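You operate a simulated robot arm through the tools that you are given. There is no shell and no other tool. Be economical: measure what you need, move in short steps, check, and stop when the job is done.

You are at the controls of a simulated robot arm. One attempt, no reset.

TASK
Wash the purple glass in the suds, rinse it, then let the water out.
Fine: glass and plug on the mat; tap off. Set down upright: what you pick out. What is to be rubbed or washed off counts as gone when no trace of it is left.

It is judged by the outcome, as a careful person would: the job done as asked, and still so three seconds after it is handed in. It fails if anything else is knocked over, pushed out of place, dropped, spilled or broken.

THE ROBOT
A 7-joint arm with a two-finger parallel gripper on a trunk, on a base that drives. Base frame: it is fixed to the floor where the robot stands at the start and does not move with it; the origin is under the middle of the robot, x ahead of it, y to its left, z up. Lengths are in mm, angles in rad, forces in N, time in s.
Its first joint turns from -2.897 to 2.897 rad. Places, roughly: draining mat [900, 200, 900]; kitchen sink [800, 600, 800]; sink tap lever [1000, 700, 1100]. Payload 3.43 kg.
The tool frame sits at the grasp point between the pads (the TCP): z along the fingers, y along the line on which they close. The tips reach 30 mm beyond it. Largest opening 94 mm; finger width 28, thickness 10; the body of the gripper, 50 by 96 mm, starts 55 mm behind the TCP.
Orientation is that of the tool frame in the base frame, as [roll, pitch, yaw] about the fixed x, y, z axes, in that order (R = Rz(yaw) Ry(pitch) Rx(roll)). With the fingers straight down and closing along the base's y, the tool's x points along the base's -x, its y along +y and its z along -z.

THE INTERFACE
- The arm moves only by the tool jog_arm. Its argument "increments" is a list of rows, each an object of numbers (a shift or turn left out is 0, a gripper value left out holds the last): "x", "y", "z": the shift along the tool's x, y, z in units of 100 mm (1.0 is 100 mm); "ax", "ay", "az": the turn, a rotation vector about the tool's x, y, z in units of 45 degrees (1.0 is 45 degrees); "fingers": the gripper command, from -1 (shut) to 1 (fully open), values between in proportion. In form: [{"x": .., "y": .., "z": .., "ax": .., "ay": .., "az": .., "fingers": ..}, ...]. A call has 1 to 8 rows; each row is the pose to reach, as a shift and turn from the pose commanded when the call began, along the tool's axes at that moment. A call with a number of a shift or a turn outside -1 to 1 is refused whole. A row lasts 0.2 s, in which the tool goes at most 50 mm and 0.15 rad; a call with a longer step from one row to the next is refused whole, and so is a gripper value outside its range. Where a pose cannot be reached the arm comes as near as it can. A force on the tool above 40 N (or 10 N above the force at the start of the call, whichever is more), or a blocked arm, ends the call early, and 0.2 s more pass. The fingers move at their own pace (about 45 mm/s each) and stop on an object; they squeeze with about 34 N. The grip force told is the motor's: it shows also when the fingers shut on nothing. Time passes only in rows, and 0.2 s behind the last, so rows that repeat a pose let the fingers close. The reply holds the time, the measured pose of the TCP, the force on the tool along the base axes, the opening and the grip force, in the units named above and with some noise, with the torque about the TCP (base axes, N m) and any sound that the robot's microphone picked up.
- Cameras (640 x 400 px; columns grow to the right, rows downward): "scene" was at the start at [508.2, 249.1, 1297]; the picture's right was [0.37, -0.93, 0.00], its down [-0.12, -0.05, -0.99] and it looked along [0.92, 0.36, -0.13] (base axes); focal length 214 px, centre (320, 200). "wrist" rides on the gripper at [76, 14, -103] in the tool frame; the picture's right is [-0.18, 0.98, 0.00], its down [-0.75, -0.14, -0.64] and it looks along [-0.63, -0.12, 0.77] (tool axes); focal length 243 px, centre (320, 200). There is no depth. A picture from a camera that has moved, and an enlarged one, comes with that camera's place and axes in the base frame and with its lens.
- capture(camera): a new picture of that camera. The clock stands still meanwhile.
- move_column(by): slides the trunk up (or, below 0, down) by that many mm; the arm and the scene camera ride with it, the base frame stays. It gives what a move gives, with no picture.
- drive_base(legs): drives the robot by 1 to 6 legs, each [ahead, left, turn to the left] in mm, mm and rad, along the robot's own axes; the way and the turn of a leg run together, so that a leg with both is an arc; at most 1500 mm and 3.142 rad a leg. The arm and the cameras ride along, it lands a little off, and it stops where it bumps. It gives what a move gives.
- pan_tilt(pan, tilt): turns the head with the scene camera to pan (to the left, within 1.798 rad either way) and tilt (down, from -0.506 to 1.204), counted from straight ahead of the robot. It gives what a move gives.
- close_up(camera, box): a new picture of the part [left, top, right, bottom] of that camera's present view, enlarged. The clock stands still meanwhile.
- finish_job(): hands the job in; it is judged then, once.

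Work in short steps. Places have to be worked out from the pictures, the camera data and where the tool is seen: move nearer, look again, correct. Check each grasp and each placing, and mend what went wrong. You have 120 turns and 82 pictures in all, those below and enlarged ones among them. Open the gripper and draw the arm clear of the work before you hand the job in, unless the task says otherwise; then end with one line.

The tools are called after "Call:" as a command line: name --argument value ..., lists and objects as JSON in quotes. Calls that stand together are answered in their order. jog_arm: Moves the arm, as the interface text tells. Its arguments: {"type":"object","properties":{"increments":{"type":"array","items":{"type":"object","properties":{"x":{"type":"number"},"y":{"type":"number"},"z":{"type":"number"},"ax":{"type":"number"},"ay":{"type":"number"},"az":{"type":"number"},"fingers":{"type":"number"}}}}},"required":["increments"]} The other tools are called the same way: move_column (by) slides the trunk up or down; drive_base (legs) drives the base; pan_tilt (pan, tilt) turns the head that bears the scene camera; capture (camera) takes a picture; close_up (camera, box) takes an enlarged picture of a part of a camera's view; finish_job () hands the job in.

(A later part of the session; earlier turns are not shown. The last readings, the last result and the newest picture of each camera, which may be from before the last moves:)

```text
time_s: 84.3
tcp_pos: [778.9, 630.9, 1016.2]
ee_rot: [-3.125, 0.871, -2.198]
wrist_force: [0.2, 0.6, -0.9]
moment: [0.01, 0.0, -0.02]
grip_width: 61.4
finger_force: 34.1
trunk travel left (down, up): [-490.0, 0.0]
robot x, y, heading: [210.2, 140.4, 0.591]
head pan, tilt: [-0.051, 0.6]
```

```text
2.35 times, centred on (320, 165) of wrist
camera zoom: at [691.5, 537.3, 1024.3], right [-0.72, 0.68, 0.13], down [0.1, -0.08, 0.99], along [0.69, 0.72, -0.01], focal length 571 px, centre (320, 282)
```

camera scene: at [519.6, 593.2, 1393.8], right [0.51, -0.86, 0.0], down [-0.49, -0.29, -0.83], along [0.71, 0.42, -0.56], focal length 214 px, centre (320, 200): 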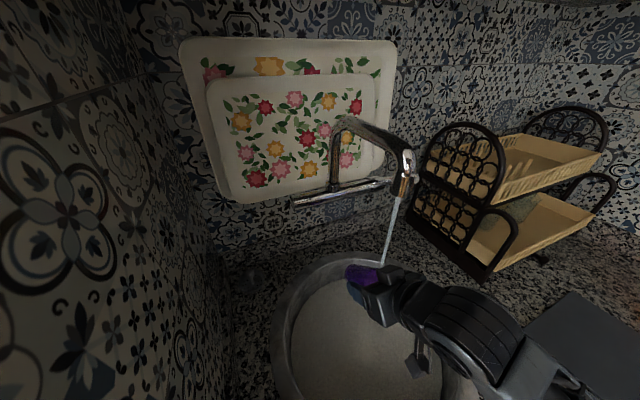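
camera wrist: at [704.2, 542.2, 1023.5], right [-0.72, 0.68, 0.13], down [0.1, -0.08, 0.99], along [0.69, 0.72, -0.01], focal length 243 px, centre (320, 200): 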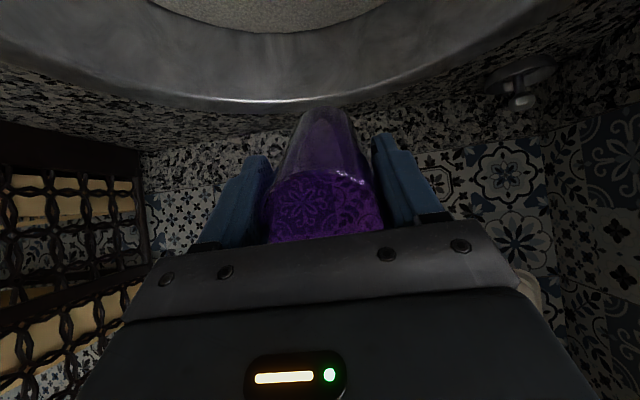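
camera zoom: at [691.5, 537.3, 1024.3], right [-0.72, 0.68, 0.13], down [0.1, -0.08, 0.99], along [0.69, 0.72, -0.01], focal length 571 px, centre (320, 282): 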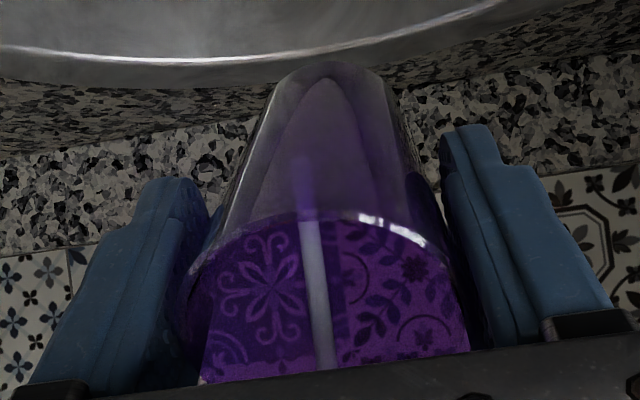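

The stream is now running into the glass, and it already looks clearer. I'll hold, then sweep the glass under the stream along its outside with some rolling.

Call:
jog_arm --increments '[{}, {"y": 0.1}, {"y": -0.1}, {}, {"z": -0.2}, {"z": -0.5}, {"z": -0.8}, {"z": -0.8, "y": 0.2}]'

Call:
jog_arm --increments '[{"y": -0.2}, {"y": -0.4}, {"y": -0.4, "z": 0.3}, {"y": -0.4, "z": 0.6}, {"y": -0.1, "z": 0.6}, {"y": 0.05, "z": 0.6}, {"y": 0.05, "z": 0.3}, {"y": -0.2, "z": 0.5}]'

Call:
capture --camera "wrist"

```text
time_s: 86.2
tcp_pos: [729.8, 595.7, 1066.3]
ee_rot: [-3.124, 0.871, -2.199]
wrist_force: [-0.3, 0.5, -0.5]
moment: [-0.03, 0.01, 0.01]
grip_width: 61.8
finger_force: 33.7
out of reach, approached as far as the arm can: row 8
trunk travel left (down, up): [-490.0, 0.0]
robot x, y, heading: [210.2, 135.1, 0.586]
head pan, tilt: [-0.051, 0.6]
```

```text
time_s: 88.0
tcp_pos: [771.7, 615.8, 1034.7]
ee_rot: [-3.125, 0.871, -2.198]
wrist_force: [0.6, 0.9, -0.8]
moment: [-0.01, 0.04, -0.01]
grip_width: 61.4
finger_force: 33.8
trunk travel left (down, up): [-490.0, 0.0]
robot x, y, heading: [211.0, 135.2, 0.585]
head pan, tilt: [-0.051, 0.6]
```

```text
17 pictures are left
camera wrist: at [682.3, 521.5, 1041.7], right [-0.72, 0.68, 0.13], down [0.1, -0.08, 0.99], along [0.69, 0.72, -0.01], focal length 243 px, centre (320, 200)
```

wrist: 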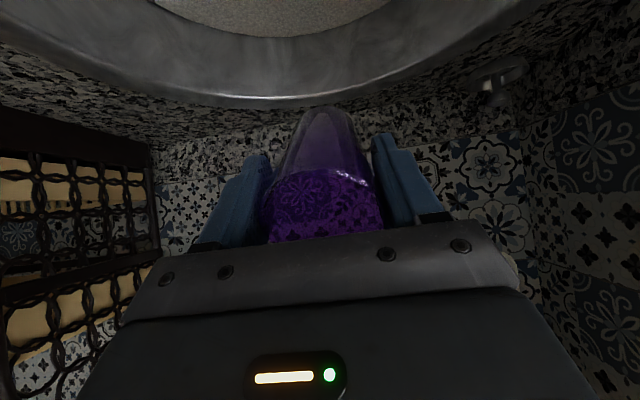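

The upper side is clear, while the underside facing the camera still looks a little hazy. I'll roll the glass about its axis under the stream to rinse all round.

Call:
jog_arm --increments '[{"az": 0.18, "z": -0.1}, {"az": 0.36, "z": -0.2}, {"az": 0.54, "z": -0.4}, {"az": 0.72, "z": -0.5}, {"az": 0.9, "z": -0.3}, {"az": 1.0, "z": -0.1}]'

Call:
jog_arm --increments '[{"az": 0.18, "z": -0.2}, {"az": 0.36, "z": -0.4}, {"az": 0.54, "z": -0.5}, {"az": 0.72, "z": -0.4}, {"az": 0.9, "z": -0.2}, {"az": 1.0, "z": 0}]'

Call:
jog_arm --increments '[{"az": 0.18, "z": -0.2}, {"az": 0.36, "z": -0.4}, {"az": 0.54, "z": -0.5}, {"az": 0.72, "z": -0.4}, {"az": 0.9, "z": -0.2}, {"az": 1.0, "z": 0}]'

```text
time_s: 89.3
tcp_pos: [765.3, 609.7, 1041.1]
ee_rot: [2.448, 0.578, 3.074]
wrist_force: [-0.1, -0.3, -0.6]
moment: [-0.04, 0.05, 0.01]
grip_width: 61.5
finger_force: 34.6
trunk travel left (down, up): [-490.0, 0.0]
robot x, y, heading: [213.8, 133.8, 0.588]
head pan, tilt: [-0.051, 0.6]
```

```text
time_s: 90.8
tcp_pos: [765.5, 608.0, 1041.4]
ee_rot: [2.271, 0.007, 2.498]
wrist_force: [0.9, -0.1, -1.3]
moment: [0.0, 0.0, -0.05]
grip_width: 61.8
finger_force: 34.0
out of reach, approached as far as the arm can: row 3
trunk travel left (down, up): [-490.0, 0.0]
robot x, y, heading: [214.7, 132.3, 0.587]
head pan, tilt: [-0.051, 0.6]
```

```text
time_s: 92.2
tcp_pos: [764.3, 608.1, 1042.1]
ee_rot: [2.438, -0.564, 1.93]
wrist_force: [0.6, -0.5, 0.1]
moment: [-0.03, 0.02, 0.03]
grip_width: 61.9
finger_force: 33.3
out of reach, approached as far as the arm can: row 3
trunk travel left (down, up): [-490.0, 0.0]
robot x, y, heading: [211.6, 135.8, 0.59]
head pan, tilt: [-0.051, 0.6]
```

One more 45° to reach the underside, with a sweep and a look.

Call:
jog_arm --increments '[{"az": 0.18, "z": -0.2}, {"az": 0.36, "z": -0.4}, {"az": 0.54, "z": -0.45}, {"az": 0.72, "z": -0.3}, {"az": 0.9, "z": -0.1}, {"az": 1.0, "z": 0.1}, {"az": 1.0, "z": 0.25}, {"az": 1.0, "z": 0.3}]'

Call:
capture --camera "wrist"

```text
time_s: 94.0
tcp_pos: [796.3, 619.7, 1028.2]
ee_rot: [3.124, -0.87, 0.948]
wrist_force: [-0.9, -0.6, -1.1]
moment: [-0.03, 0.0, 0.0]
grip_width: 61.6
finger_force: 34.1
out of reach, approached as far as the arm can: row 5, 6, 7, 8
trunk travel left (down, up): [-490.0, 0.0]
robot x, y, heading: [208.5, 134.0, 0.587]
head pan, tilt: [-0.051, 0.6]
```

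```text
16 pictures are left
camera wrist: at [788.6, 588.3, 1152.5], right [0.72, -0.68, -0.13], down [-0.69, -0.7, -0.16], along [0.02, 0.21, -0.98], focal length 243 px, centre (320, 200)
```

wrist: 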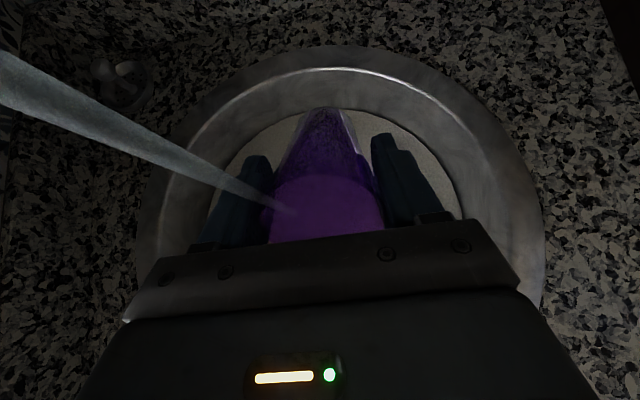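

The stream now hits at the mouth with the other side up. I'll sweep along the length once more and check with a zoom.

Call:
jog_arm --increments '[{"y": 0.15}, {"y": 0.1, "z": -0.2}, {"y": 0.0, "z": -0.5}, {"y": 0.15, "z": -0.7}, {"y": 0.3, "z": -0.4}, {"y": 0.15, "z": -0.1}, {"y": 0.05, "z": -0.4}, {"z": -0.7, "y": 0.1}]'

Call:
close_up --camera "wrist" --box '[220, 80, 420, 250]'

```text
time_s: 95.8
tcp_pos: [770.7, 573.2, 1073.6]
ee_rot: [3.124, -0.871, 0.948]
wrist_force: [1.3, -0.4, -0.2]
moment: [-0.02, 0.0, -0.01]
grip_width: 61.5
finger_force: 34.6
out of reach, approached as far as the arm can: row 3
trunk travel left (down, up): [-490.0, 0.0]
robot x, y, heading: [208.0, 136.5, 0.587]
head pan, tilt: [-0.051, 0.6]
```

```text
2.35 times, centred on (320, 165) of wrist
camera zoom: at [763.7, 541.4, 1197.0], right [0.72, -0.68, -0.13], down [-0.69, -0.7, -0.16], along [0.02, 0.21, -0.98], focal length 571 px, centre (320, 282)
```

zoom: 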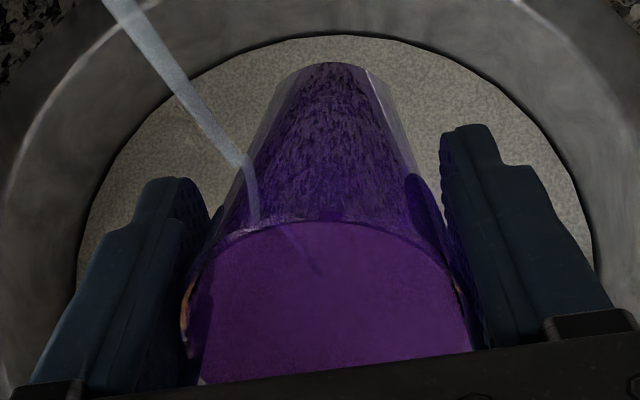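

Milky film is gone; the glass is clear. I'll pour out the water by tipping the mouth below horizontal over the sink.

Call:
jog_arm --increments '[{"ay": 0.18}, {"ay": 0.36}, {"ay": 0.54}, {"ay": 0.72}, {"ay": 0.9}, {"ay": 1.0}]'

Call:
jog_arm --increments '[{"ay": 0.18}, {"ay": 0.36}, {"ay": 0.36}, {"ay": 0.36}, {"ay": 0.36}, {"ay": 0.36}, {"ay": 0.18}, {"ay": 0.0}]'

```text
time_s: 97.2
tcp_pos: [797.0, 568.5, 1082.6]
ee_rot: [0.183, -1.511, -2.392]
wrist_force: [-0.6, -0.1, -1.1]
moment: [-0.03, 0.04, 0.0]
grip_width: 61.6
finger_force: 34.0
out of reach, approached as far as the arm can: row 1, 2, 3, 4, 5, 6
trunk travel left (down, up): [-490.0, 0.0]
robot x, y, heading: [213.7, 134.3, 0.586]
head pan, tilt: [-0.051, 0.6]
```

```text
time_s: 99.0
tcp_pos: [796.8, 568.2, 1083.1]
ee_rot: [0.131, -1.487, -2.34]
wrist_force: [0.4, 0.0, -0.3]
moment: [0.0, 0.0, 0.03]
grip_width: 61.2
finger_force: 34.5
trunk travel left (down, up): [-490.0, 0.0]
robot x, y, heading: [209.6, 133.4, 0.592]
head pan, tilt: [-0.051, 0.6]
```

Poured out. I'll tilt back and unroll to the usual orientation, away from the stream.

Call:
jog_arm --increments '[{"ay": -0.18, "z": -0.2}, {"ay": -0.36, "z": -0.4}, {"ay": -0.54, "z": -0.5}, {"ay": -0.72, "z": -0.5}, {"ay": -0.9, "z": -0.5}, {"ay": -1.0, "z": -0.5}]'

Call:
jog_arm --increments '[{"az": -0.18}, {"az": -0.36}, {"az": -0.54}, {"az": -0.72}, {"az": -0.9}, {"az": -1.0}]'

Call:
jog_arm --increments '[{"az": -0.18}, {"az": -0.36}, {"az": -0.54}, {"az": -0.72}, {"az": -0.9}, {"az": -1.0}]'

Call:
jog_arm --increments '[{"az": -0.18}, {"az": -0.36}, {"az": -0.54}, {"az": -0.72}, {"az": -0.9}, {"az": -1.0}]'

Call:
jog_arm --increments '[{"az": -0.18}, {"az": -0.36}, {"az": -0.54}, {"az": -0.72}, {"az": -0.9}, {"az": -1.0}]'

```text
time_s: 100.3
tcp_pos: [776.8, 533.5, 1069.0]
ee_rot: [3.126, -0.87, 0.939]
wrist_force: [0.2, 0.2, -1.6]
moment: [-0.01, 0.0, 0.03]
grip_width: 61.6
finger_force: 34.4
out of reach, approached as far as the arm can: row 1, 2, 3, 4, 5, 6
trunk travel left (down, up): [-490.0, 0.0]
robot x, y, heading: [210.8, 134.1, 0.589]
head pan, tilt: [-0.051, 0.6]
```

```text
time_s: 101.8
tcp_pos: [777.2, 533.8, 1069.9]
ee_rot: [2.435, -0.562, 1.934]
wrist_force: [-0.2, 0.9, -1.2]
moment: [0.0, 0.01, 0.02]
grip_width: 61.6
finger_force: 33.7
trunk travel left (down, up): [-490.0, 0.0]
robot x, y, heading: [213.0, 134.7, 0.588]
head pan, tilt: [-0.051, 0.6]
```

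```text
time_s: 103.2
tcp_pos: [777.1, 534.7, 1071.6]
ee_rot: [2.272, 0.012, 2.501]
wrist_force: [-0.4, 0.0, -1.3]
moment: [-0.02, 0.04, 0.01]
grip_width: 61.6
finger_force: 34.1
trunk travel left (down, up): [-490.0, 0.0]
robot x, y, heading: [215.0, 139.3, 0.585]
head pan, tilt: [-0.051, 0.6]
```

```text
time_s: 104.5
tcp_pos: [776.3, 533.1, 1070.5]
ee_rot: [2.453, 0.582, 3.078]
wrist_force: [1.0, 0.5, -0.3]
moment: [0.0, 0.02, 0.01]
grip_width: 61.6
finger_force: 34.6
trunk travel left (down, up): [-490.0, 0.0]
robot x, y, heading: [212.5, 136.4, 0.586]
head pan, tilt: [-0.051, 0.6]
```

```text
time_s: 106.0
tcp_pos: [775.7, 534.7, 1070.8]
ee_rot: [-3.124, 0.87, -2.197]
wrist_force: [0.7, 0.4, -1.9]
moment: [-0.04, 0.05, 0.01]
grip_width: 61.6
finger_force: 34.2
trunk travel left (down, up): [-490.0, 0.0]
robot x, y, heading: [208.6, 132.2, 0.583]
head pan, tilt: [-0.051, 0.6]
```

Now carry the glass back over the mat, levelling on the way.

Call:
jog_arm --increments '[{"x": 0.11, "z": -0.13, "y": -0.1, "ay": 0.17}, {"x": 0.22, "z": -0.26, "y": -0.25, "ay": 0.34}, {"x": 0.33, "z": -0.39, "y": -0.45, "ay": 0.51}, {"x": 0.44, "z": -0.52, "y": -0.65, "ay": 0.68}, {"x": 0.55, "z": -0.65, "y": -0.85, "ay": 0.85}, {"x": 0.64, "z": -0.77, "y": -1.0, "ay": 1.0}]'

Call:
jog_arm --increments '[{"y": -0.4, "ay": 0.1}, {"y": -0.8, "x": 0.1, "ay": 0.1}, {"y": -1.0, "x": 0.22, "ay": 0.1}]'

Call:
jog_arm --increments '[{"y": -0.45}, {"y": -0.9}]'

Call:
capture --camera "wrist"

```text
time_s: 107.3
tcp_pos: [796.1, 393.3, 1072.1]
ee_rot: [-3.131, 0.082, -2.213]
wrist_force: [0.2, 0.0, -1.5]
moment: [-0.05, 0.0, 0.0]
grip_width: 61.5
finger_force: 34.1
out of reach, approached as far as the arm can: row 1, 2
trunk travel left (down, up): [-490.0, 0.0]
robot x, y, heading: [212.3, 137.3, 0.589]
head pan, tilt: [-0.051, 0.6]
```

```text
time_s: 108.2
tcp_pos: [862.6, 317.7, 1070.0]
ee_rot: [-3.131, 0.005, -2.213]
wrist_force: [-0.5, 0.1, -0.8]
moment: [0.01, -0.01, 0.0]
grip_width: 61.5
finger_force: 33.7
trunk travel left (down, up): [-490.0, 0.0]
robot x, y, heading: [213.8, 135.1, 0.59]
head pan, tilt: [-0.051, 0.6]
```

```text
time_s: 108.8
tcp_pos: [935.2, 263.2, 1069.0]
ee_rot: [-3.131, 0.007, -2.212]
wrist_force: [-0.1, 0.5, -1.0]
moment: [0.01, 0.0, 0.02]
grip_width: 61.8
finger_force: 33.3
trunk travel left (down, up): [-490.0, 0.0]
robot x, y, heading: [215.7, 135.8, 0.592]
head pan, tilt: [-0.051, 0.6]
```

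```text
14 pictures are left
camera wrist: at [875.8, 209.4, 1172.2], right [-0.68, 0.74, -0.01], down [0.56, 0.52, 0.65], along [0.48, 0.43, -0.76], focal length 243 px, centre (320, 200)
```

wrist: 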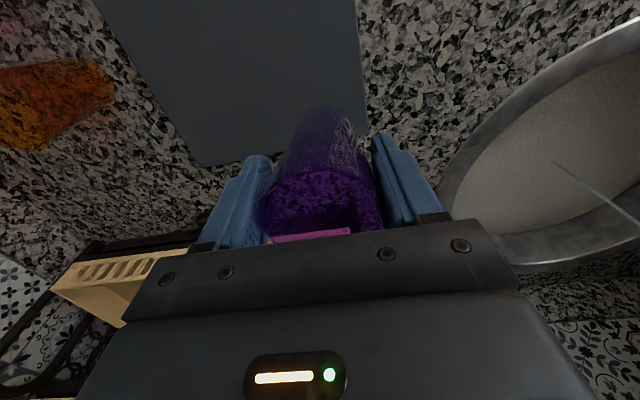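

Right over the previous spot, and the glass is clear. Lowering to the height where it was picked (979.6) and releasing.

Call:
jog_arm --increments '[{"z": 0.4}, {"z": 0.75}, {"z": 0.82}, {"z": 0.86}, {"z": 0.885}, {"z": 0.885}]'

Call:
jog_arm --increments '[{"fingers": 0.4}, {"fingers": 0.5}, {"fingers": 0.6}, {"fingers": 1}, {"fingers": 1}, {"z": -0.3}, {"z": -0.65}, {"z": -1.0}]'

Call:
jog_arm --increments '[{"z": -0.45}, {"z": -0.7}]'

Call:
capture --camera "wrist"

```text
time_s: 110.2
tcp_pos: [937.3, 261.6, 983.3]
ee_rot: [-3.131, 0.007, -2.212]
wrist_force: [-0.3, -0.2, -1.4]
moment: [0.01, -0.03, 0.03]
grip_width: 61.5
finger_force: 34.2
trunk travel left (down, up): [-490.0, 0.0]
robot x, y, heading: [208.7, 137.4, 0.584]
head pan, tilt: [-0.051, 0.6]
```

```text
time_s: 112.0
tcp_pos: [932.9, 262.2, 1084.2]
ee_rot: [-3.132, 0.005, -2.212]
wrist_force: [-0.7, 0.2, -0.7]
moment: [0.01, 0.01, 0.0]
grip_width: 94.0
finger_force: 0.0
trunk travel left (down, up): [-490.0, 0.0]
robot x, y, heading: [213.0, 136.3, 0.588]
head pan, tilt: [-0.051, 0.6]
```

```text
time_s: 112.5
tcp_pos: [933.5, 262.1, 1151.5]
ee_rot: [-3.132, 0.008, -2.211]
wrist_force: [0.7, 0.0, -0.2]
moment: [0.0, 0.04, 0.03]
grip_width: 94.0
finger_force: 0.1
trunk travel left (down, up): [-490.0, 0.0]
robot x, y, heading: [209.4, 133.3, 0.581]
head pan, tilt: [-0.051, 0.6]
```

```text
13 pictures are left
camera wrist: at [874.1, 209.2, 1253.9], right [-0.68, 0.74, -0.01], down [0.56, 0.52, 0.65], along [0.48, 0.43, -0.76], focal length 243 px, centre (320, 200)
```

wrist: 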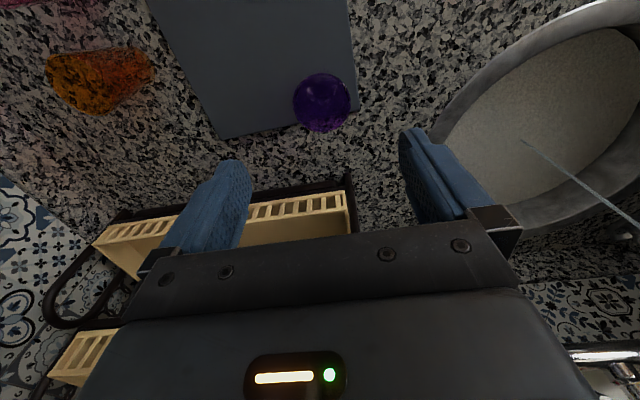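

Glass placed upright. Now the tap: same approach as before, horizontally, to the lever, which is now about 25 mm higher.

Call:
jog_arm --increments '[{"y": 0.17, "ay": -0.1}, {"y": 0.34, "ay": -0.25}, {"y": 0.51, "ay": -0.42}, {"y": 0.68, "ay": -0.6}, {"y": 0.85, "ay": -0.78}, {"y": 1.0, "ay": -0.95}]'

Call:
jog_arm --increments '[{"y": 0.17, "ay": -0.18}, {"y": 0.34, "ay": -0.36}, {"y": 0.51, "ay": -0.54}, {"y": 0.68, "ay": -0.72}, {"y": 0.85, "ay": -0.9}, {"y": 1.0, "ay": -1.0}]'

Call:
jog_arm --increments '[{"z": 0.33, "x": -0.15, "y": 0.11}, {"z": 0.66, "x": -0.3, "y": 0.22}, {"z": 1.0, "x": -0.5, "y": 0.34}]'

Call:
jog_arm --increments '[{"z": 0.4}, {"z": 0.8}]'

Call:
capture --camera "wrist"

```text
time_s: 114.0
tcp_pos: [854.6, 320.6, 1153.0]
ee_rot: [-3.128, 0.754, -2.202]
wrist_force: [0.6, 0.2, 0.1]
moment: [0.01, 0.02, 0.02]
grip_width: 94.1
finger_force: 0.0
trunk travel left (down, up): [-490.0, 0.0]
robot x, y, heading: [212.2, 138.5, 0.58]
head pan, tilt: [-0.051, 0.6]
```

```text
time_s: 115.3
tcp_pos: [775.2, 383.2, 1150.7]
ee_rot: [-2.818, 1.538, -1.889]
wrist_force: [-0.2, -0.1, 0.2]
moment: [-0.03, -0.03, 0.02]
grip_width: 93.9
finger_force: 0.2
out of reach, approached as far as the arm can: row 3, 4
trunk travel left (down, up): [-490.0, 0.0]
robot x, y, heading: [209.9, 136.9, 0.586]
head pan, tilt: [-0.051, 0.6]
```

```text
time_s: 116.2
tcp_pos: [820.0, 485.8, 1188.8]
ee_rot: [-2.831, 1.539, -1.902]
wrist_force: [-0.6, -0.6, -0.6]
moment: [0.01, -0.01, 0.02]
grip_width: 94.1
finger_force: 0.1
out of reach, approached as far as the arm can: row 1, 2, 3
trunk travel left (down, up): [-490.0, 0.0]
robot x, y, heading: [211.8, 136.7, 0.585]
head pan, tilt: [-0.051, 0.6]
```

```text
time_s: 116.8
tcp_pos: [870.7, 550.2, 1185.7]
ee_rot: [-2.818, 1.535, -1.891]
wrist_force: [0.5, -0.9, 0.0]
moment: [-0.01, 0.0, -0.01]
grip_width: 94.1
finger_force: 0.0
trunk travel left (down, up): [-490.0, 0.0]
robot x, y, heading: [209.8, 134.0, 0.588]
head pan, tilt: [-0.051, 0.6]
```

```text
12 pictures are left
camera wrist: at [795.8, 473.3, 1112.0], right [-0.79, 0.59, 0.17], down [-0.26, -0.57, 0.78], along [0.56, 0.56, 0.61], focal length 243 px, centre (320, 200)
```

wrist: 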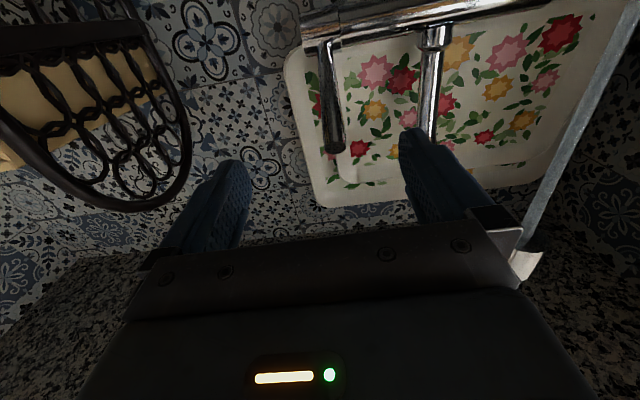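

The knob is at n≈1030, n2≈356, z≈1200. I'll advance, grip it, and push it back down.

Call:
jog_arm --increments '[{"z": 0.1, "x": -0.16, "y": 0.1}, {"z": 0.45, "x": -0.17, "y": 0.1}, {"z": 0.75, "x": -0.17, "y": 0.1}, {"z": 0.75, "x": -0.17, "y": 0.1, "fingers": -1}, {"z": 0.75, "x": -0.17, "y": 0.1, "fingers": -1}, {"z": 0.75, "x": -0.17, "y": 0.1, "fingers": -1}, {"z": 0.75, "x": -0.17, "y": 0.1, "fingers": -1}, {"z": 0.75, "x": -0.17, "y": 0.1, "fingers": -1}]'

Call:
jog_arm --increments '[{"x": 0.08}, {"x": 0.16, "z": -0.02}, {"x": 0.25, "z": -0.03}, {"x": 0.29, "z": -0.03}, {"x": 0.29, "z": -0.03}]'

Call:
capture --camera "scene"

```text
time_s: 118.5
tcp_pos: [908.1, 616.2, 1197.2]
ee_rot: [-2.851, 1.536, -1.919]
wrist_force: [-1.9, 0.9, -0.3]
moment: [0.17, 0.15, 0.55]
grip_width: 20.9
finger_force: 30.7
trunk travel left (down, up): [-490.0, 0.0]
robot x, y, heading: [212.8, 135.1, 0.586]
head pan, tilt: [-0.051, 0.6]
```

```text
time_s: 119.8
tcp_pos: [904.6, 610.9, 1170.2]
ee_rot: [-2.743, 1.539, -1.814]
wrist_force: [-21.0, -10.2, 19.7]
moment: [1.45, -0.79, 1.22]
grip_width: 21.2
finger_force: 45.7
trunk travel left (down, up): [-490.0, 0.0]
robot x, y, heading: [208.3, 133.2, 0.589]
head pan, tilt: [-0.051, 0.6]
```

```text
11 pictures are left
camera scene: at [518.3, 592.8, 1394.3], right [0.51, -0.86, 0.0], down [-0.48, -0.29, -0.83], along [0.71, 0.42, -0.56], focal length 214 px, centre (320, 200)
```

scene: 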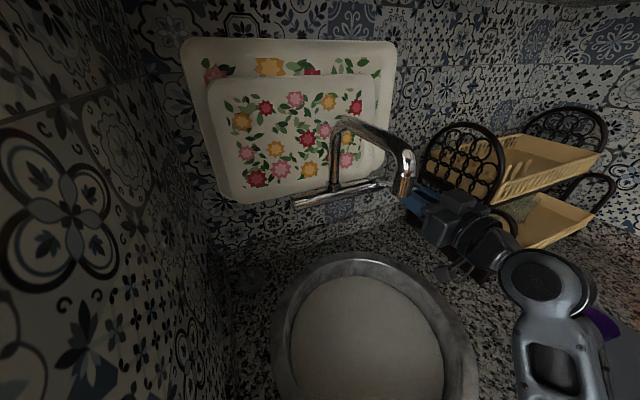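

The tap is off and the sink still full of suds. I'll release the lever and back away, turning the tool down again in front of the spout.

Call:
jog_arm --increments '[{"fingers": 0}, {"fingers": 0.5}, {"fingers": 0.8}, {"z": -0.4, "fingers": 1}, {"z": -0.9, "fingers": 1}]'

Call:
jog_arm --increments '[{"z": -0.2, "x": 0.1, "ay": 0.17}, {"z": -0.4, "x": 0.2, "ay": 0.34}, {"z": -0.6, "x": 0.3, "ay": 0.51}, {"z": -0.8, "x": 0.4, "ay": 0.68}, {"z": -1.0, "x": 0.5, "ay": 0.85}, {"z": -1.0, "x": 0.6, "ay": 0.98}]'

Call:
jog_arm --increments '[{"ay": 0.17, "y": 0.1}, {"ay": 0.34, "y": 0.25}, {"ay": 0.51, "y": 0.4}, {"ay": 0.68, "y": 0.6}, {"ay": 0.85, "y": 0.8}, {"ay": 0.97, "y": 0.95}]'

Call:
close_up --camera "scene" --box '[260, 100, 480, 400]'

```text
time_s: 121.0
tcp_pos: [851.7, 537.4, 1170.2]
ee_rot: [-2.833, 1.535, -1.902]
wrist_force: [-0.4, -0.6, 0.2]
moment: [0.02, -0.03, 0.0]
grip_width: 94.1
finger_force: 0.1
trunk travel left (down, up): [-490.0, 0.0]
robot x, y, heading: [210.0, 135.5, 0.591]
head pan, tilt: [-0.051, 0.6]
```

```text
time_s: 122.3
tcp_pos: [817.2, 462.0, 1102.9]
ee_rot: [-3.128, 0.767, -2.202]
wrist_force: [0.2, 0.0, 0.7]
moment: [0.0, -0.01, -0.03]
grip_width: 93.9
finger_force: 0.1
out of reach, approached as far as the arm can: row 3, 4, 5, 6
trunk travel left (down, up): [-490.0, 0.0]
robot x, y, heading: [210.2, 132.0, 0.581]
head pan, tilt: [-0.051, 0.6]
```

```text
time_s: 123.8
tcp_pos: [729.2, 483.6, 1033.1]
ee_rot: [2.836, 0.458, -2.39]
wrist_force: [-2.6, 7.7, -0.4]
moment: [-0.51, -0.2, -0.16]
grip_width: 94.1
finger_force: 0.1
out of reach, approached as far as the arm can: row 1, 2, 3, 4, 5, 6
trunk travel left (down, up): [-490.0, 0.0]
robot x, y, heading: [211.6, 137.8, 0.588]
head pan, tilt: [-0.051, 0.6]
```

```text
1.33 times, centred on (370, 250) of scene
camera zoom: at [520.0, 595.3, 1393.1], right [0.51, -0.86, 0.0], down [-0.49, -0.29, -0.82], along [0.71, 0.42, -0.57], focal length 286 px, centre (253, 133)
```

zoom: 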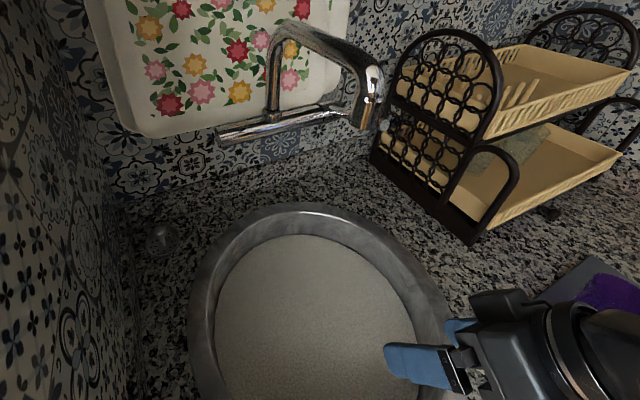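

The arm got cramped this close and stopped tilted. I'll compute a corrective move to bring it level, lower, and a little forward over the sink's front half.

Call:
jog_arm --increments '[{"x": 0.02, "y": 0.04, "z": 0.19, "ax": 0.066, "ay": 0.12, "az": -0.026}, {"x": 0.05, "y": 0.08, "z": 0.39, "ax": 0.13, "ay": 0.24, "az": -0.05}, {"x": 0.07, "y": 0.12, "z": 0.58, "ax": 0.2, "ay": 0.37, "az": -0.08}, {"x": 0.1, "y": 0.16, "z": 0.78, "ax": 0.26, "ay": 0.49, "az": -0.1}, {"x": 0.12, "y": 0.2, "z": 0.97, "ax": 0.33, "ay": 0.61, "az": -0.13}, {"x": 0.12, "y": 0.2, "z": 0.97, "ax": 0.33, "ay": 0.61, "az": -0.13}]'

```text
time_s: 125.2
tcp_pos: [704.9, 546.4, 954.4]
ee_rot: [-3.14, -0.001, -2.169]
wrist_force: [-0.3, 0.6, 0.0]
moment: [0.0, 0.01, 0.0]
grip_width: 93.9
finger_force: 0.2
trunk travel left (down, up): [-490.0, 0.0]
robot x, y, heading: [212.9, 131.9, 0.593]
head pan, tilt: [-0.051, 0.6]
```

Level again at n≈860. I'll go lower, then forward to the sink centre with the fingers at about 64 mm, just above the suds.

Call:
jog_arm --increments '[{"z": 0.4, "fingers": 0.36}, {"z": 0.7}, {"z": 0.7, "x": -0.33, "y": -0.05}, {"z": 0.7, "x": -0.66, "y": -0.1}, {"z": 0.7, "x": -1.0, "y": -0.14}]'

Call:
capture --camera "wrist"

```text
time_s: 126.3
tcp_pos: [772.2, 621.5, 884.7]
ee_rot: [-3.14, 0.001, -2.167]
wrist_force: [-0.1, -0.4, -0.2]
moment: [0.01, 0.02, 0.0]
grip_width: 63.7
finger_force: 0.0
trunk travel left (down, up): [-490.0, 0.0]
robot x, y, heading: [211.3, 135.0, 0.59]
head pan, tilt: [-0.051, 0.6]
```

```text
9 pictures are left
camera wrist: at [716.7, 565.4, 987.6], right [-0.71, 0.7, 0.0], down [0.54, 0.54, 0.64], along [0.45, 0.46, -0.77], focal length 243 px, centre (320, 200)
```

wrist: 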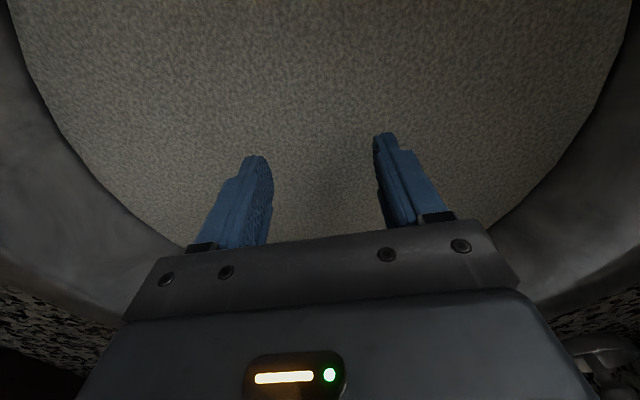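

Well centred left to right. I'll descend slowly into the suds until contact.

Call:
jog_arm --increments '[{"z": 0.4}, {"z": 0.75}, {"z": 0.85}, {"z": 0.92}, {"z": 1.0}]'

Call:
jog_arm --increments '[{"z": 0.06}, {"z": 0.12}, {"z": 0.18}, {"z": 0.24}, {"z": 0.3}, {"z": 0.36}, {"z": 0.42}, {"z": 0.48}]'

```text
time_s: 127.5
tcp_pos: [772.5, 620.7, 782.5]
ee_rot: [-3.14, 0.0, -2.168]
wrist_force: [-0.3, 0.3, -0.4]
moment: [0.0, 0.01, 0.0]
grip_width: 63.9
finger_force: 0.0
trunk travel left (down, up): [-490.0, 0.0]
robot x, y, heading: [211.6, 133.7, 0.584]
head pan, tilt: [-0.051, 0.6]
```

```text
time_s: 128.1
tcp_pos: [772.0, 620.4, 781.4]
ee_rot: [3.141, 0.005, -2.168]
wrist_force: [-6.6, -8.6, 25.2]
moment: [-0.7, 0.17, -0.25]
grip_width: 63.0
finger_force: 0.0
trunk travel left (down, up): [-490.0, 0.0]
robot x, y, heading: [213.4, 136.2, 0.59]
head pan, tilt: [-0.051, 0.6]
stopped in row 2: the force on the tool passed its limit at 56 N (the readings are from after the stop); the commanded pose is now the measured one
```

Contact with tips at about z 751, likely the plug's flange. I'll raise 4 mm and close to feel for its handle.

Call:
jog_arm --increments '[{"z": -0.04}, {"z": -0.04, "fingers": -1}, {"z": -0.04, "fingers": -1}, {"z": -0.04, "fingers": -1}, {"z": -0.04, "fingers": -1}, {"z": -0.04, "fingers": -1}]'

```text
time_s: 129.4
tcp_pos: [771.8, 621.4, 783.4]
ee_rot: [-3.141, 0.0, -2.168]
wrist_force: [-0.4, -0.2, 0.2]
moment: [-0.03, -0.02, -0.02]
grip_width: 0.0
finger_force: 33.0
trunk travel left (down, up): [-490.0, 0.0]
robot x, y, heading: [213.1, 138.1, 0.585]
head pan, tilt: [-0.051, 0.6]
```

Nothing there. I'll probe downward with closed fingers at the centre to learn the height there.

Call:
jog_arm --increments '[{"z": 0.04}, {"z": 0.08}, {"z": 0.12}, {"z": 0.16}, {"z": 0.2}, {"z": 0.24}, {"z": 0.28}, {"z": 0.32}]'

```text
time_s: 130.0
tcp_pos: [770.6, 621.7, 779.8]
ee_rot: [3.139, 0.007, -2.166]
wrist_force: [-7.7, -9.7, 24.5]
moment: [-0.6, 0.39, -0.01]
grip_width: 0.0
finger_force: 33.1
trunk travel left (down, up): [-490.0, 0.0]
robot x, y, heading: [212.2, 137.7, 0.586]
head pan, tilt: [-0.051, 0.6]
stopped in row 2: the force on the tool passed its limit at 48 N (the readings are from after the stop); the commanded pose is now the measured one
```

Flat there at about 750 with no handle in the 28 mm strip I tested. I'll search by opening wide and closing just above the bottom at neighbouring strips, first towards +n.

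Call:
jog_arm --increments '[{"z": -0.05, "fingers": 1}, {"z": -0.05, "x": -0.14, "fingers": 1}, {"z": -0.05, "x": -0.28, "fingers": 1}, {"z": -0.05, "x": -0.28, "fingers": 1}, {"z": -0.05, "x": -0.28, "fingers": 1}, {"z": -0.05, "x": -0.28, "fingers": 1}]'

Call:
jog_arm --increments '[{"fingers": -1}, {"fingers": -1}, {"fingers": -1}, {"fingers": -1}, {"fingers": -1}, {"fingers": -1}, {"fingers": -1}]'

```text
time_s: 131.4
tcp_pos: [788.8, 643.9, 783.1]
ee_rot: [3.14, 0.005, -2.168]
wrist_force: [0.4, 0.8, -0.3]
moment: [-0.03, 0.0, -0.01]
grip_width: 93.9
finger_force: 0.0
trunk travel left (down, up): [-490.0, 0.0]
robot x, y, heading: [214.0, 135.7, 0.588]
head pan, tilt: [-0.051, 0.6]
```

```text
time_s: 133.0
tcp_pos: [787.8, 644.0, 782.7]
ee_rot: [3.141, 0.007, -2.169]
wrist_force: [0.2, -0.8, 0.4]
moment: [0.0, -0.01, 0.0]
grip_width: 0.2
finger_force: 32.8
trunk travel left (down, up): [-490.0, 0.0]
robot x, y, heading: [212.3, 133.2, 0.586]
head pan, tilt: [-0.051, 0.6]
```

Nothing. I'll probe the height here, then test the strip on the other side.

Call:
jog_arm --increments '[{"z": 0.03}, {"z": 0.06}, {"z": 0.09}, {"z": 0.12}, {"z": 0.15}, {"z": 0.18}, {"z": 0.21}, {"z": 0.24}]'

```text
time_s: 133.8
tcp_pos: [788.0, 643.5, 780.6]
ee_rot: [-3.141, 0.006, -2.165]
wrist_force: [-7.1, -9.0, 25.9]
moment: [-0.58, 0.38, -0.04]
grip_width: 0.1
finger_force: 33.2
trunk travel left (down, up): [-490.0, 0.0]
robot x, y, heading: [211.7, 135.4, 0.583]
head pan, tilt: [-0.051, 0.6]
stopped in row 3: the force on the tool passed its limit at 46 N (the readings are from after the stop); the commanded pose is now the measured one
```

The bottom is flat here too at about 750, so the plug must be elsewhere. I'll sweep along the bottom with nearly closed fingers, backwards then forwards, and let contact stop me.

Call:
jog_arm --increments '[{"z": -0.05, "fingers": -0.6}, {"z": -0.05, "x": 0.2}, {"z": -0.05, "x": 0.4}, {"z": -0.05, "x": 0.6}, {"z": -0.05, "x": 0.8}, {"z": -0.05, "x": 1.0}]'

Call:
jog_arm --increments '[{"x": 0.15}, {"x": 0.3}, {"x": 0.45}, {"x": 0.6}]'

```text
time_s: 135.2
tcp_pos: [731.8, 563.2, 782.2]
ee_rot: [3.141, 0.01, -2.167]
wrist_force: [17.7, 23.9, 3.1]
moment: [-2.89, 2.09, -0.18]
grip_width: 18.9
finger_force: 0.0
trunk travel left (down, up): [-490.0, 0.0]
robot x, y, heading: [211.9, 136.0, 0.585]
head pan, tilt: [-0.051, 0.6]
```

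```text
time_s: 135.4
tcp_pos: [733.2, 564.1, 783.6]
ee_rot: [3.14, 0.015, -2.169]
wrist_force: [7.7, 10.3, -1.6]
moment: [-1.12, 0.7, -0.16]
grip_width: 18.9
finger_force: 0.1
trunk travel left (down, up): [-490.0, 0.0]
robot x, y, heading: [212.1, 137.0, 0.592]
head pan, tilt: [-0.051, 0.6]
stopped in row 1: the force on the tool passed its limit at 73 N (the readings are from after the stop); the commanded pose is now the measured one
```

That contact was at the wrist camera against the front rim, so no plug handle between n 890 and 990 on the centre line. I'll sweep forward towards the back wall.

Call:
jog_arm --increments '[{"x": -0.3}, {"x": -0.6}, {"x": -1.0}]'

Call:
jog_arm --increments '[{"x": -0.15}, {"x": -0.3}, {"x": -0.45}, {"x": -0.6}, {"x": -0.75}, {"x": -0.9}, {"x": -1.0}]'

```text
time_s: 136.2
tcp_pos: [790.8, 646.5, 785.5]
ee_rot: [3.14, 0.014, -2.171]
wrist_force: [-0.7, 0.2, 0.8]
moment: [-0.02, 0.02, 0.01]
grip_width: 19.2
finger_force: 0.1
trunk travel left (down, up): [-490.0, 0.0]
robot x, y, heading: [208.0, 134.9, 0.588]
head pan, tilt: [-0.051, 0.6]
```

```text
time_s: 137.8
tcp_pos: [846.7, 728.6, 787.2]
ee_rot: [3.141, 0.013, -2.17]
wrist_force: [-0.6, 0.2, -0.1]
moment: [0.02, 0.0, -0.02]
grip_width: 18.5
finger_force: 0.0
trunk travel left (down, up): [-490.0, 0.0]
robot x, y, heading: [211.6, 134.3, 0.591]
head pan, tilt: [-0.051, 0.6]
```

Nothing on the centre line up to n≈1090. I'll probe the bottom's height here for comparison with the centre.

Call:
jog_arm --increments '[{"z": 0.03}, {"z": 0.06}, {"z": 0.09}, {"z": 0.12}, {"z": 0.15}, {"z": 0.18}, {"z": 0.21}, {"z": 0.24}]'

```text
time_s: 138.8
tcp_pos: [846.5, 727.8, 780.5]
ee_rot: [3.14, 0.014, -2.168]
wrist_force: [-8.5, -11.4, 25.6]
moment: [-0.78, 0.16, -0.13]
grip_width: 18.4
finger_force: 0.1
trunk travel left (down, up): [-490.0, 0.0]
robot x, y, heading: [209.2, 136.3, 0.582]
head pan, tilt: [-0.051, 0.6]
stopped in row 4: the force on the tool passed its limit at 46 N (the readings are from after the stop); the commanded pose is now the measured one
```

The bottom is flat everywhere, so I need lateral sweeps. I'll sweep to the left (-n2) at n≈1030, then back to the right.

Call:
jog_arm --increments '[{"z": -0.05, "x": 0.3}, {"z": -0.05, "x": 0.58}, {"z": -0.05, "x": 0.58, "y": 0.25}, {"z": -0.05, "x": 0.58, "y": 0.5}, {"z": -0.05, "x": 0.58, "y": 0.75}, {"z": -0.05, "x": 0.58, "y": 0.9}]'

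Call:
jog_arm --increments '[{"x": 0.15}, {"x": 0.3}, {"x": 0.3, "y": -0.3}, {"x": 0.3, "y": -0.6}, {"x": 0.3, "y": -0.9}]'

Call:
jog_arm --increments '[{"y": -0.25}, {"y": -0.5}, {"y": -0.75}, {"y": -0.9}]'

```text
time_s: 140.2
tcp_pos: [740.6, 730.1, 782.7]
ee_rot: [3.14, 0.015, -2.17]
wrist_force: [0.7, -0.8, 0.5]
moment: [-0.01, 0.0, -0.03]
grip_width: 18.7
finger_force: 0.1
trunk travel left (down, up): [-490.0, 0.0]
robot x, y, heading: [214.5, 137.6, 0.587]
head pan, tilt: [-0.051, 0.6]
```

```text
time_s: 141.4
tcp_pos: [797.4, 656.4, 783.0]
ee_rot: [3.141, 0.016, -2.168]
wrist_force: [-0.2, 0.3, 0.8]
moment: [-0.04, -0.02, 0.0]
grip_width: 18.8
finger_force: 0.1
trunk travel left (down, up): [-490.0, 0.0]
robot x, y, heading: [208.6, 135.5, 0.588]
head pan, tilt: [-0.051, 0.6]
```

```text
time_s: 142.4
tcp_pos: [872.0, 602.7, 780.9]
ee_rot: [3.141, 0.013, -2.169]
wrist_force: [-0.4, -0.9, 0.2]
moment: [-0.03, 0.02, 0.01]
grip_width: 18.8
finger_force: 0.1
trunk travel left (down, up): [-490.0, 0.0]
robot x, y, heading: [212.4, 134.8, 0.585]
head pan, tilt: [-0.051, 0.6]
```

Nothing yet. Next strips at n≈965 and then n≈930.

Call:
jog_arm --increments '[{"x": 0.2}, {"x": 0.4}, {"x": 0.4, "y": 0.3}, {"x": 0.4, "y": 0.6}, {"x": 0.4, "y": 0.95}]'

Call:
jog_arm --increments '[{"y": 0.3}, {"y": 0.6}, {"y": 0.9}, {"y": 0.9, "x": 0.15}, {"y": 0.9, "x": 0.3}, {"y": 0.6, "x": 0.3}, {"y": 0.3, "x": 0.3}, {"y": 0.0, "x": 0.3}]'

Call:
jog_arm --increments '[{"y": -0.3}, {"y": -0.6}, {"y": -0.9}, {"y": -0.9, "x": 0.15}, {"y": -0.9, "x": 0.28}, {"y": -0.6, "x": 0.28}, {"y": -0.3, "x": 0.28}, {"y": 0.0, "x": 0.28}]'

```text
time_s: 143.6
tcp_pos: [769.9, 625.2, 782.3]
ee_rot: [3.139, 0.014, -2.171]
wrist_force: [0.2, -0.7, -0.6]
moment: [0.02, 0.02, 0.0]
grip_width: 18.9
finger_force: 0.1
trunk travel left (down, up): [-490.0, 0.0]
robot x, y, heading: [211.6, 136.8, 0.585]
head pan, tilt: [-0.051, 0.6]
```

```text
time_s: 144.6
tcp_pos: [700.6, 664.9, 785.1]
ee_rot: [-3.133, 0.028, -2.183]
wrist_force: [8.3, -4.3, 7.8]
moment: [0.15, 0.07, -0.04]
grip_width: 14.0
finger_force: 0.0
trunk travel left (down, up): [-490.0, 0.0]
robot x, y, heading: [212.3, 131.6, 0.587]
head pan, tilt: [-0.051, 0.6]
stopped in row 5: the force on the tool passed its limit at 47 N (the readings are from after the stop); the commanded pose is now the measured one
```

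```text
time_s: 146.4
tcp_pos: [687.0, 642.7, 784.6]
ee_rot: [-3.133, 0.028, -2.185]
wrist_force: [22.3, -2.5, 2.3]
moment: [0.22, 2.73, 1.69]
grip_width: 18.9
finger_force: 0.0
trunk travel left (down, up): [-490.0, 0.0]
robot x, y, heading: [212.9, 134.9, 0.584]
head pan, tilt: [-0.051, 0.6]
```

Contact! At n≈952 and n2≈161 the left finger pressed against something about 20 mm to its left, while flat bottom extends further than that elsewhere. So the plug handle is likely near n≈955, n2≈135. I'll lift out and turn the gripper 90° so the hand fits beside the wall.

Call:
jog_arm --increments '[{"x": -0.15, "z": -0.02}, {"x": -0.25, "z": -0.3}, {"x": -0.25, "z": -0.7}, {"x": -0.25, "z": -0.9}]'

Call:
jog_arm --increments '[{"az": -0.18}, {"az": -0.36}, {"az": -0.54}, {"az": -0.72}, {"az": -0.9}, {"az": -1.0}]'

Call:
jog_arm --increments '[{"az": -0.18}, {"az": -0.36}, {"az": -0.54}, {"az": -0.72}, {"az": -0.9}, {"az": -0.97}]'

```text
time_s: 147.4
tcp_pos: [694.7, 659.4, 874.3]
ee_rot: [-3.133, 0.026, -2.181]
wrist_force: [-0.5, -0.2, 0.7]
moment: [0.02, -0.01, 0.01]
grip_width: 18.8
finger_force: 0.1
trunk travel left (down, up): [-490.0, 0.0]
robot x, y, heading: [214.5, 137.1, 0.585]
head pan, tilt: [-0.051, 0.6]
```

```text
time_s: 148.8
tcp_pos: [694.7, 660.8, 875.2]
ee_rot: [-3.119, 0.012, -1.394]
wrist_force: [-0.4, -0.2, -0.2]
moment: [0.0, 0.0, 0.02]
grip_width: 18.6
finger_force: 0.1
trunk travel left (down, up): [-490.0, 0.0]
robot x, y, heading: [214.7, 133.7, 0.584]
head pan, tilt: [-0.051, 0.6]
```

```text
time_s: 150.2
tcp_pos: [694.6, 662.2, 874.8]
ee_rot: [-3.117, -0.008, -0.634]
wrist_force: [-0.6, -0.7, 0.2]
moment: [0.04, 0.0, 0.01]
grip_width: 18.6
finger_force: 0.1
trunk travel left (down, up): [-490.0, 0.0]
robot x, y, heading: [211.4, 135.9, 0.588]
head pan, tilt: [-0.051, 0.6]
```

Rotated. One wrist picture to see whether anything breaks the surface on that side.

Call:
capture --camera "wrist"

```text
8 pictures are left
camera wrist: at [745.4, 602.5, 977.0], right [-0.73, -0.68, -0.03], down [-0.54, 0.55, 0.64], along [-0.42, 0.48, -0.77], focal length 243 px, centre (320, 200)
```

wrist: 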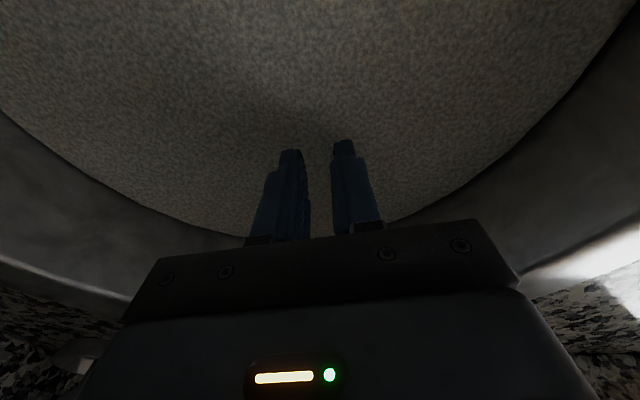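

Nothing breaks the surface. I'll open to about 64 mm, shift over the suspected spot and descend with care.

Call:
jog_arm --increments '[{"x": -0.12, "y": -0.08, "fingers": 0.36}, {"x": -0.24, "y": -0.08, "fingers": 0.36}, {"x": -0.24, "y": -0.08, "z": 0.3}, {"x": -0.24, "y": -0.08, "z": 0.5}, {"x": -0.24, "y": -0.08, "z": 0.62}, {"x": -0.24, "y": -0.08, "z": 0.74}]'

Call:
jog_arm --increments '[{"z": 0.03}, {"z": 0.06}, {"z": 0.09}, {"z": 0.12}, {"z": 0.15}, {"z": 0.18}]'

```text
time_s: 151.6
tcp_pos: [682.1, 682.5, 799.2]
ee_rot: [-3.115, -0.008, -0.636]
wrist_force: [-0.7, 0.3, 0.2]
moment: [-0.01, 0.02, -0.03]
grip_width: 64.2
finger_force: 0.1
trunk travel left (down, up): [-490.0, 0.0]
robot x, y, heading: [214.7, 138.8, 0.586]
head pan, tilt: [-0.051, 0.6]
```

```text
time_s: 153.0
tcp_pos: [682.1, 683.8, 784.2]
ee_rot: [-3.116, -0.008, -0.635]
wrist_force: [-0.2, -0.2, 0.1]
moment: [0.0, 0.01, 0.02]
grip_width: 64.2
finger_force: 0.0
trunk travel left (down, up): [-490.0, 0.0]
robot x, y, heading: [213.5, 131.3, 0.585]
head pan, tilt: [-0.051, 0.6]
```

Close here to feel for the handle.

Call:
jog_arm --increments '[{"fingers": -1}, {"fingers": -1}, {"fingers": -1}, {"fingers": -1}, {"fingers": -1}]'

```text
time_s: 154.2
tcp_pos: [682.0, 683.3, 782.5]
ee_rot: [-3.114, -0.006, -0.635]
wrist_force: [4.5, 7.2, 4.5]
moment: [0.23, -0.17, 0.0]
grip_width: 24.1
finger_force: 33.9
trunk travel left (down, up): [-490.0, 0.0]
robot x, y, heading: [214.4, 135.1, 0.583]
head pan, tilt: [-0.051, 0.6]
```

Got something 24 mm wide: the plug's knob. I'll pull straight up.

Call:
jog_arm --increments '[{"z": -0.05}, {"z": -0.1}, {"z": -0.2}, {"z": -0.3}, {"z": -0.4}]'

```text
time_s: 155.4
tcp_pos: [681.4, 682.6, 822.7]
ee_rot: [-3.115, -0.006, -0.636]
wrist_force: [0.9, 0.2, -1.0]
moment: [0.02, -0.01, -0.01]
grip_width: 24.1
finger_force: 34.2
trunk travel left (down, up): [-490.0, 0.0]
robot x, y, heading: [210.8, 134.5, 0.585]
head pan, tilt: [-0.051, 0.6]
```

Still held. I'll lift clear and look.

Call:
jog_arm --increments '[{"z": -0.4}, {"z": -0.8}, {"z": -1.0}]'

Call:
capture --camera "wrist"

```text
time_s: 156.2
tcp_pos: [679.0, 681.4, 923.3]
ee_rot: [-3.117, -0.008, -0.634]
wrist_force: [0.0, 0.4, -0.8]
moment: [-0.05, -0.01, 0.01]
grip_width: 23.9
finger_force: 34.3
trunk travel left (down, up): [-490.0, 0.0]
robot x, y, heading: [212.8, 130.4, 0.587]
head pan, tilt: [-0.051, 0.6]
```

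```text
7 pictures are left
camera wrist: at [728.5, 621.8, 1024.5], right [-0.73, -0.68, -0.03], down [-0.54, 0.55, 0.64], along [-0.42, 0.48, -0.77], focal length 243 px, centre (320, 200)
```

wrist: 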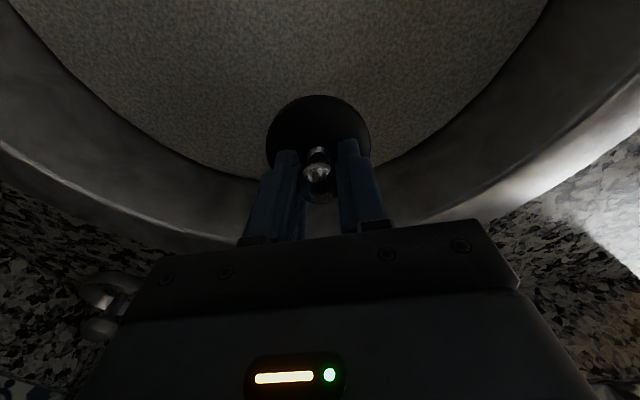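

The plug is out: a black disc with a metal knob. I'll carry it, held high, over to the mat and turn the gripper back on the way.

Call:
jog_arm --increments '[{"z": -0.4}, {"z": -0.8}, {"z": -0.9, "y": 0.4}, {"z": -0.9, "y": 0.8}, {"z": -0.9, "y": 1.0}]'

Call:
jog_arm --increments '[{"x": 0.16, "y": 0.16, "z": -0.1, "az": 0.18}, {"x": 0.32, "y": 0.32, "z": -0.3, "az": 0.36}, {"x": 0.48, "y": 0.48, "z": -0.5, "az": 0.54}, {"x": 0.64, "y": 0.64, "z": -0.6, "az": 0.72}, {"x": 0.8, "y": 0.8, "z": -0.7, "az": 0.9}, {"x": 1.0, "y": 1.0, "z": -0.7, "az": 1.0}]'

Call:
jog_arm --increments '[{"x": 0.16, "y": -0.03, "az": 0.18}, {"x": 0.32, "y": -0.06, "az": 0.36}, {"x": 0.48, "y": -0.09, "az": 0.54}, {"x": 0.64, "y": -0.12, "az": 0.72}, {"x": 0.8, "y": -0.15, "az": 0.9}, {"x": 1.0, "y": -0.17, "az": 0.98}]'

```text
time_s: 157.4
tcp_pos: [618.4, 600.6, 1010.5]
ee_rot: [-3.117, -0.007, -0.635]
wrist_force: [0.3, 0.7, -0.8]
moment: [-0.01, 0.02, 0.02]
grip_width: 23.7
finger_force: 33.6
trunk travel left (down, up): [-490.0, 0.0]
robot x, y, heading: [209.2, 138.9, 0.583]
head pan, tilt: [-0.051, 0.6]
```

```text
time_s: 158.8
tcp_pos: [673.3, 491.7, 1059.9]
ee_rot: [-3.121, 0.011, -1.42]
wrist_force: [-0.4, 0.2, -0.9]
moment: [-0.03, 0.02, 0.03]
grip_width: 23.7
finger_force: 33.9
out of reach, approached as far as the arm can: row 4, 5, 6
trunk travel left (down, up): [-490.0, 0.0]
robot x, y, heading: [211.7, 136.8, 0.584]
head pan, tilt: [-0.051, 0.6]
```

```text
time_s: 160.2
tcp_pos: [724.4, 399.4, 1050.4]
ee_rot: [-3.136, 0.024, -2.191]
wrist_force: [-0.4, 0.5, 0.3]
moment: [0.01, 0.01, 0.06]
grip_width: 23.8
finger_force: 33.8
out of reach, approached as far as the arm can: row 1, 2, 3, 4, 5, 6
trunk travel left (down, up): [-490.0, 0.0]
robot x, y, heading: [209.1, 138.9, 0.59]
head pan, tilt: [-0.051, 0.6]
```

I'll raise it a bit and go around the glass on the near side towards the mat's middle.

Call:
jog_arm --increments '[{"z": -0.4}, {"z": -0.5, "x": 0.2, "y": -0.35}, {"z": -0.5, "x": 0.4, "y": -0.7}, {"z": -0.5, "x": 0.6, "y": -1.0}]'

Call:
jog_arm --increments '[{"y": -0.45}, {"y": -0.9}, {"y": -1.0, "x": 0.2}]'

Call:
jog_arm --increments '[{"y": -0.45}, {"y": -0.9}, {"y": -1.0}]'

Call:
capture --camera "wrist"

```text
time_s: 161.2
tcp_pos: [769.6, 292.9, 1098.6]
ee_rot: [-3.134, 0.026, -2.188]
wrist_force: [0.5, -0.6, -0.9]
moment: [0.0, -0.02, 0.0]
grip_width: 23.8
finger_force: 34.0
out of reach, approached as far as the arm can: row 1, 2
trunk travel left (down, up): [-490.0, 0.0]
robot x, y, heading: [211.4, 135.7, 0.588]
head pan, tilt: [-0.051, 0.6]
```

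```text
time_s: 162.0
tcp_pos: [839.2, 218.3, 1099.3]
ee_rot: [-3.134, 0.026, -2.19]
wrist_force: [1.0, -0.1, -1.2]
moment: [-0.04, 0.01, 0.0]
grip_width: 23.6
finger_force: 34.2
trunk travel left (down, up): [-490.0, 0.0]
robot x, y, heading: [213.8, 133.5, 0.583]
head pan, tilt: [-0.051, 0.6]
```

```text
time_s: 162.8
tcp_pos: [920.1, 161.9, 1100.6]
ee_rot: [-3.136, 0.026, -2.19]
wrist_force: [0.4, 0.5, -0.2]
moment: [-0.03, 0.02, -0.03]
grip_width: 23.5
finger_force: 34.2
trunk travel left (down, up): [-490.0, 0.0]
robot x, y, heading: [206.6, 135.0, 0.584]
head pan, tilt: [-0.051, 0.6]
```

```text
6 pictures are left
camera wrist: at [862.4, 104.8, 1200.6], right [-0.69, 0.72, 0.0], down [0.54, 0.52, 0.66], along [0.48, 0.46, -0.75], focal length 243 px, centre (320, 200)
```

wrist: 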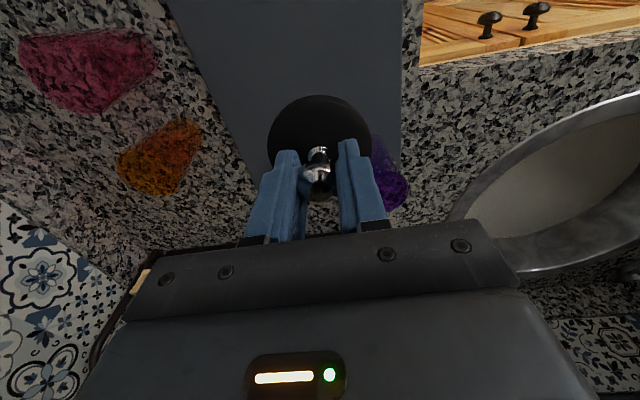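

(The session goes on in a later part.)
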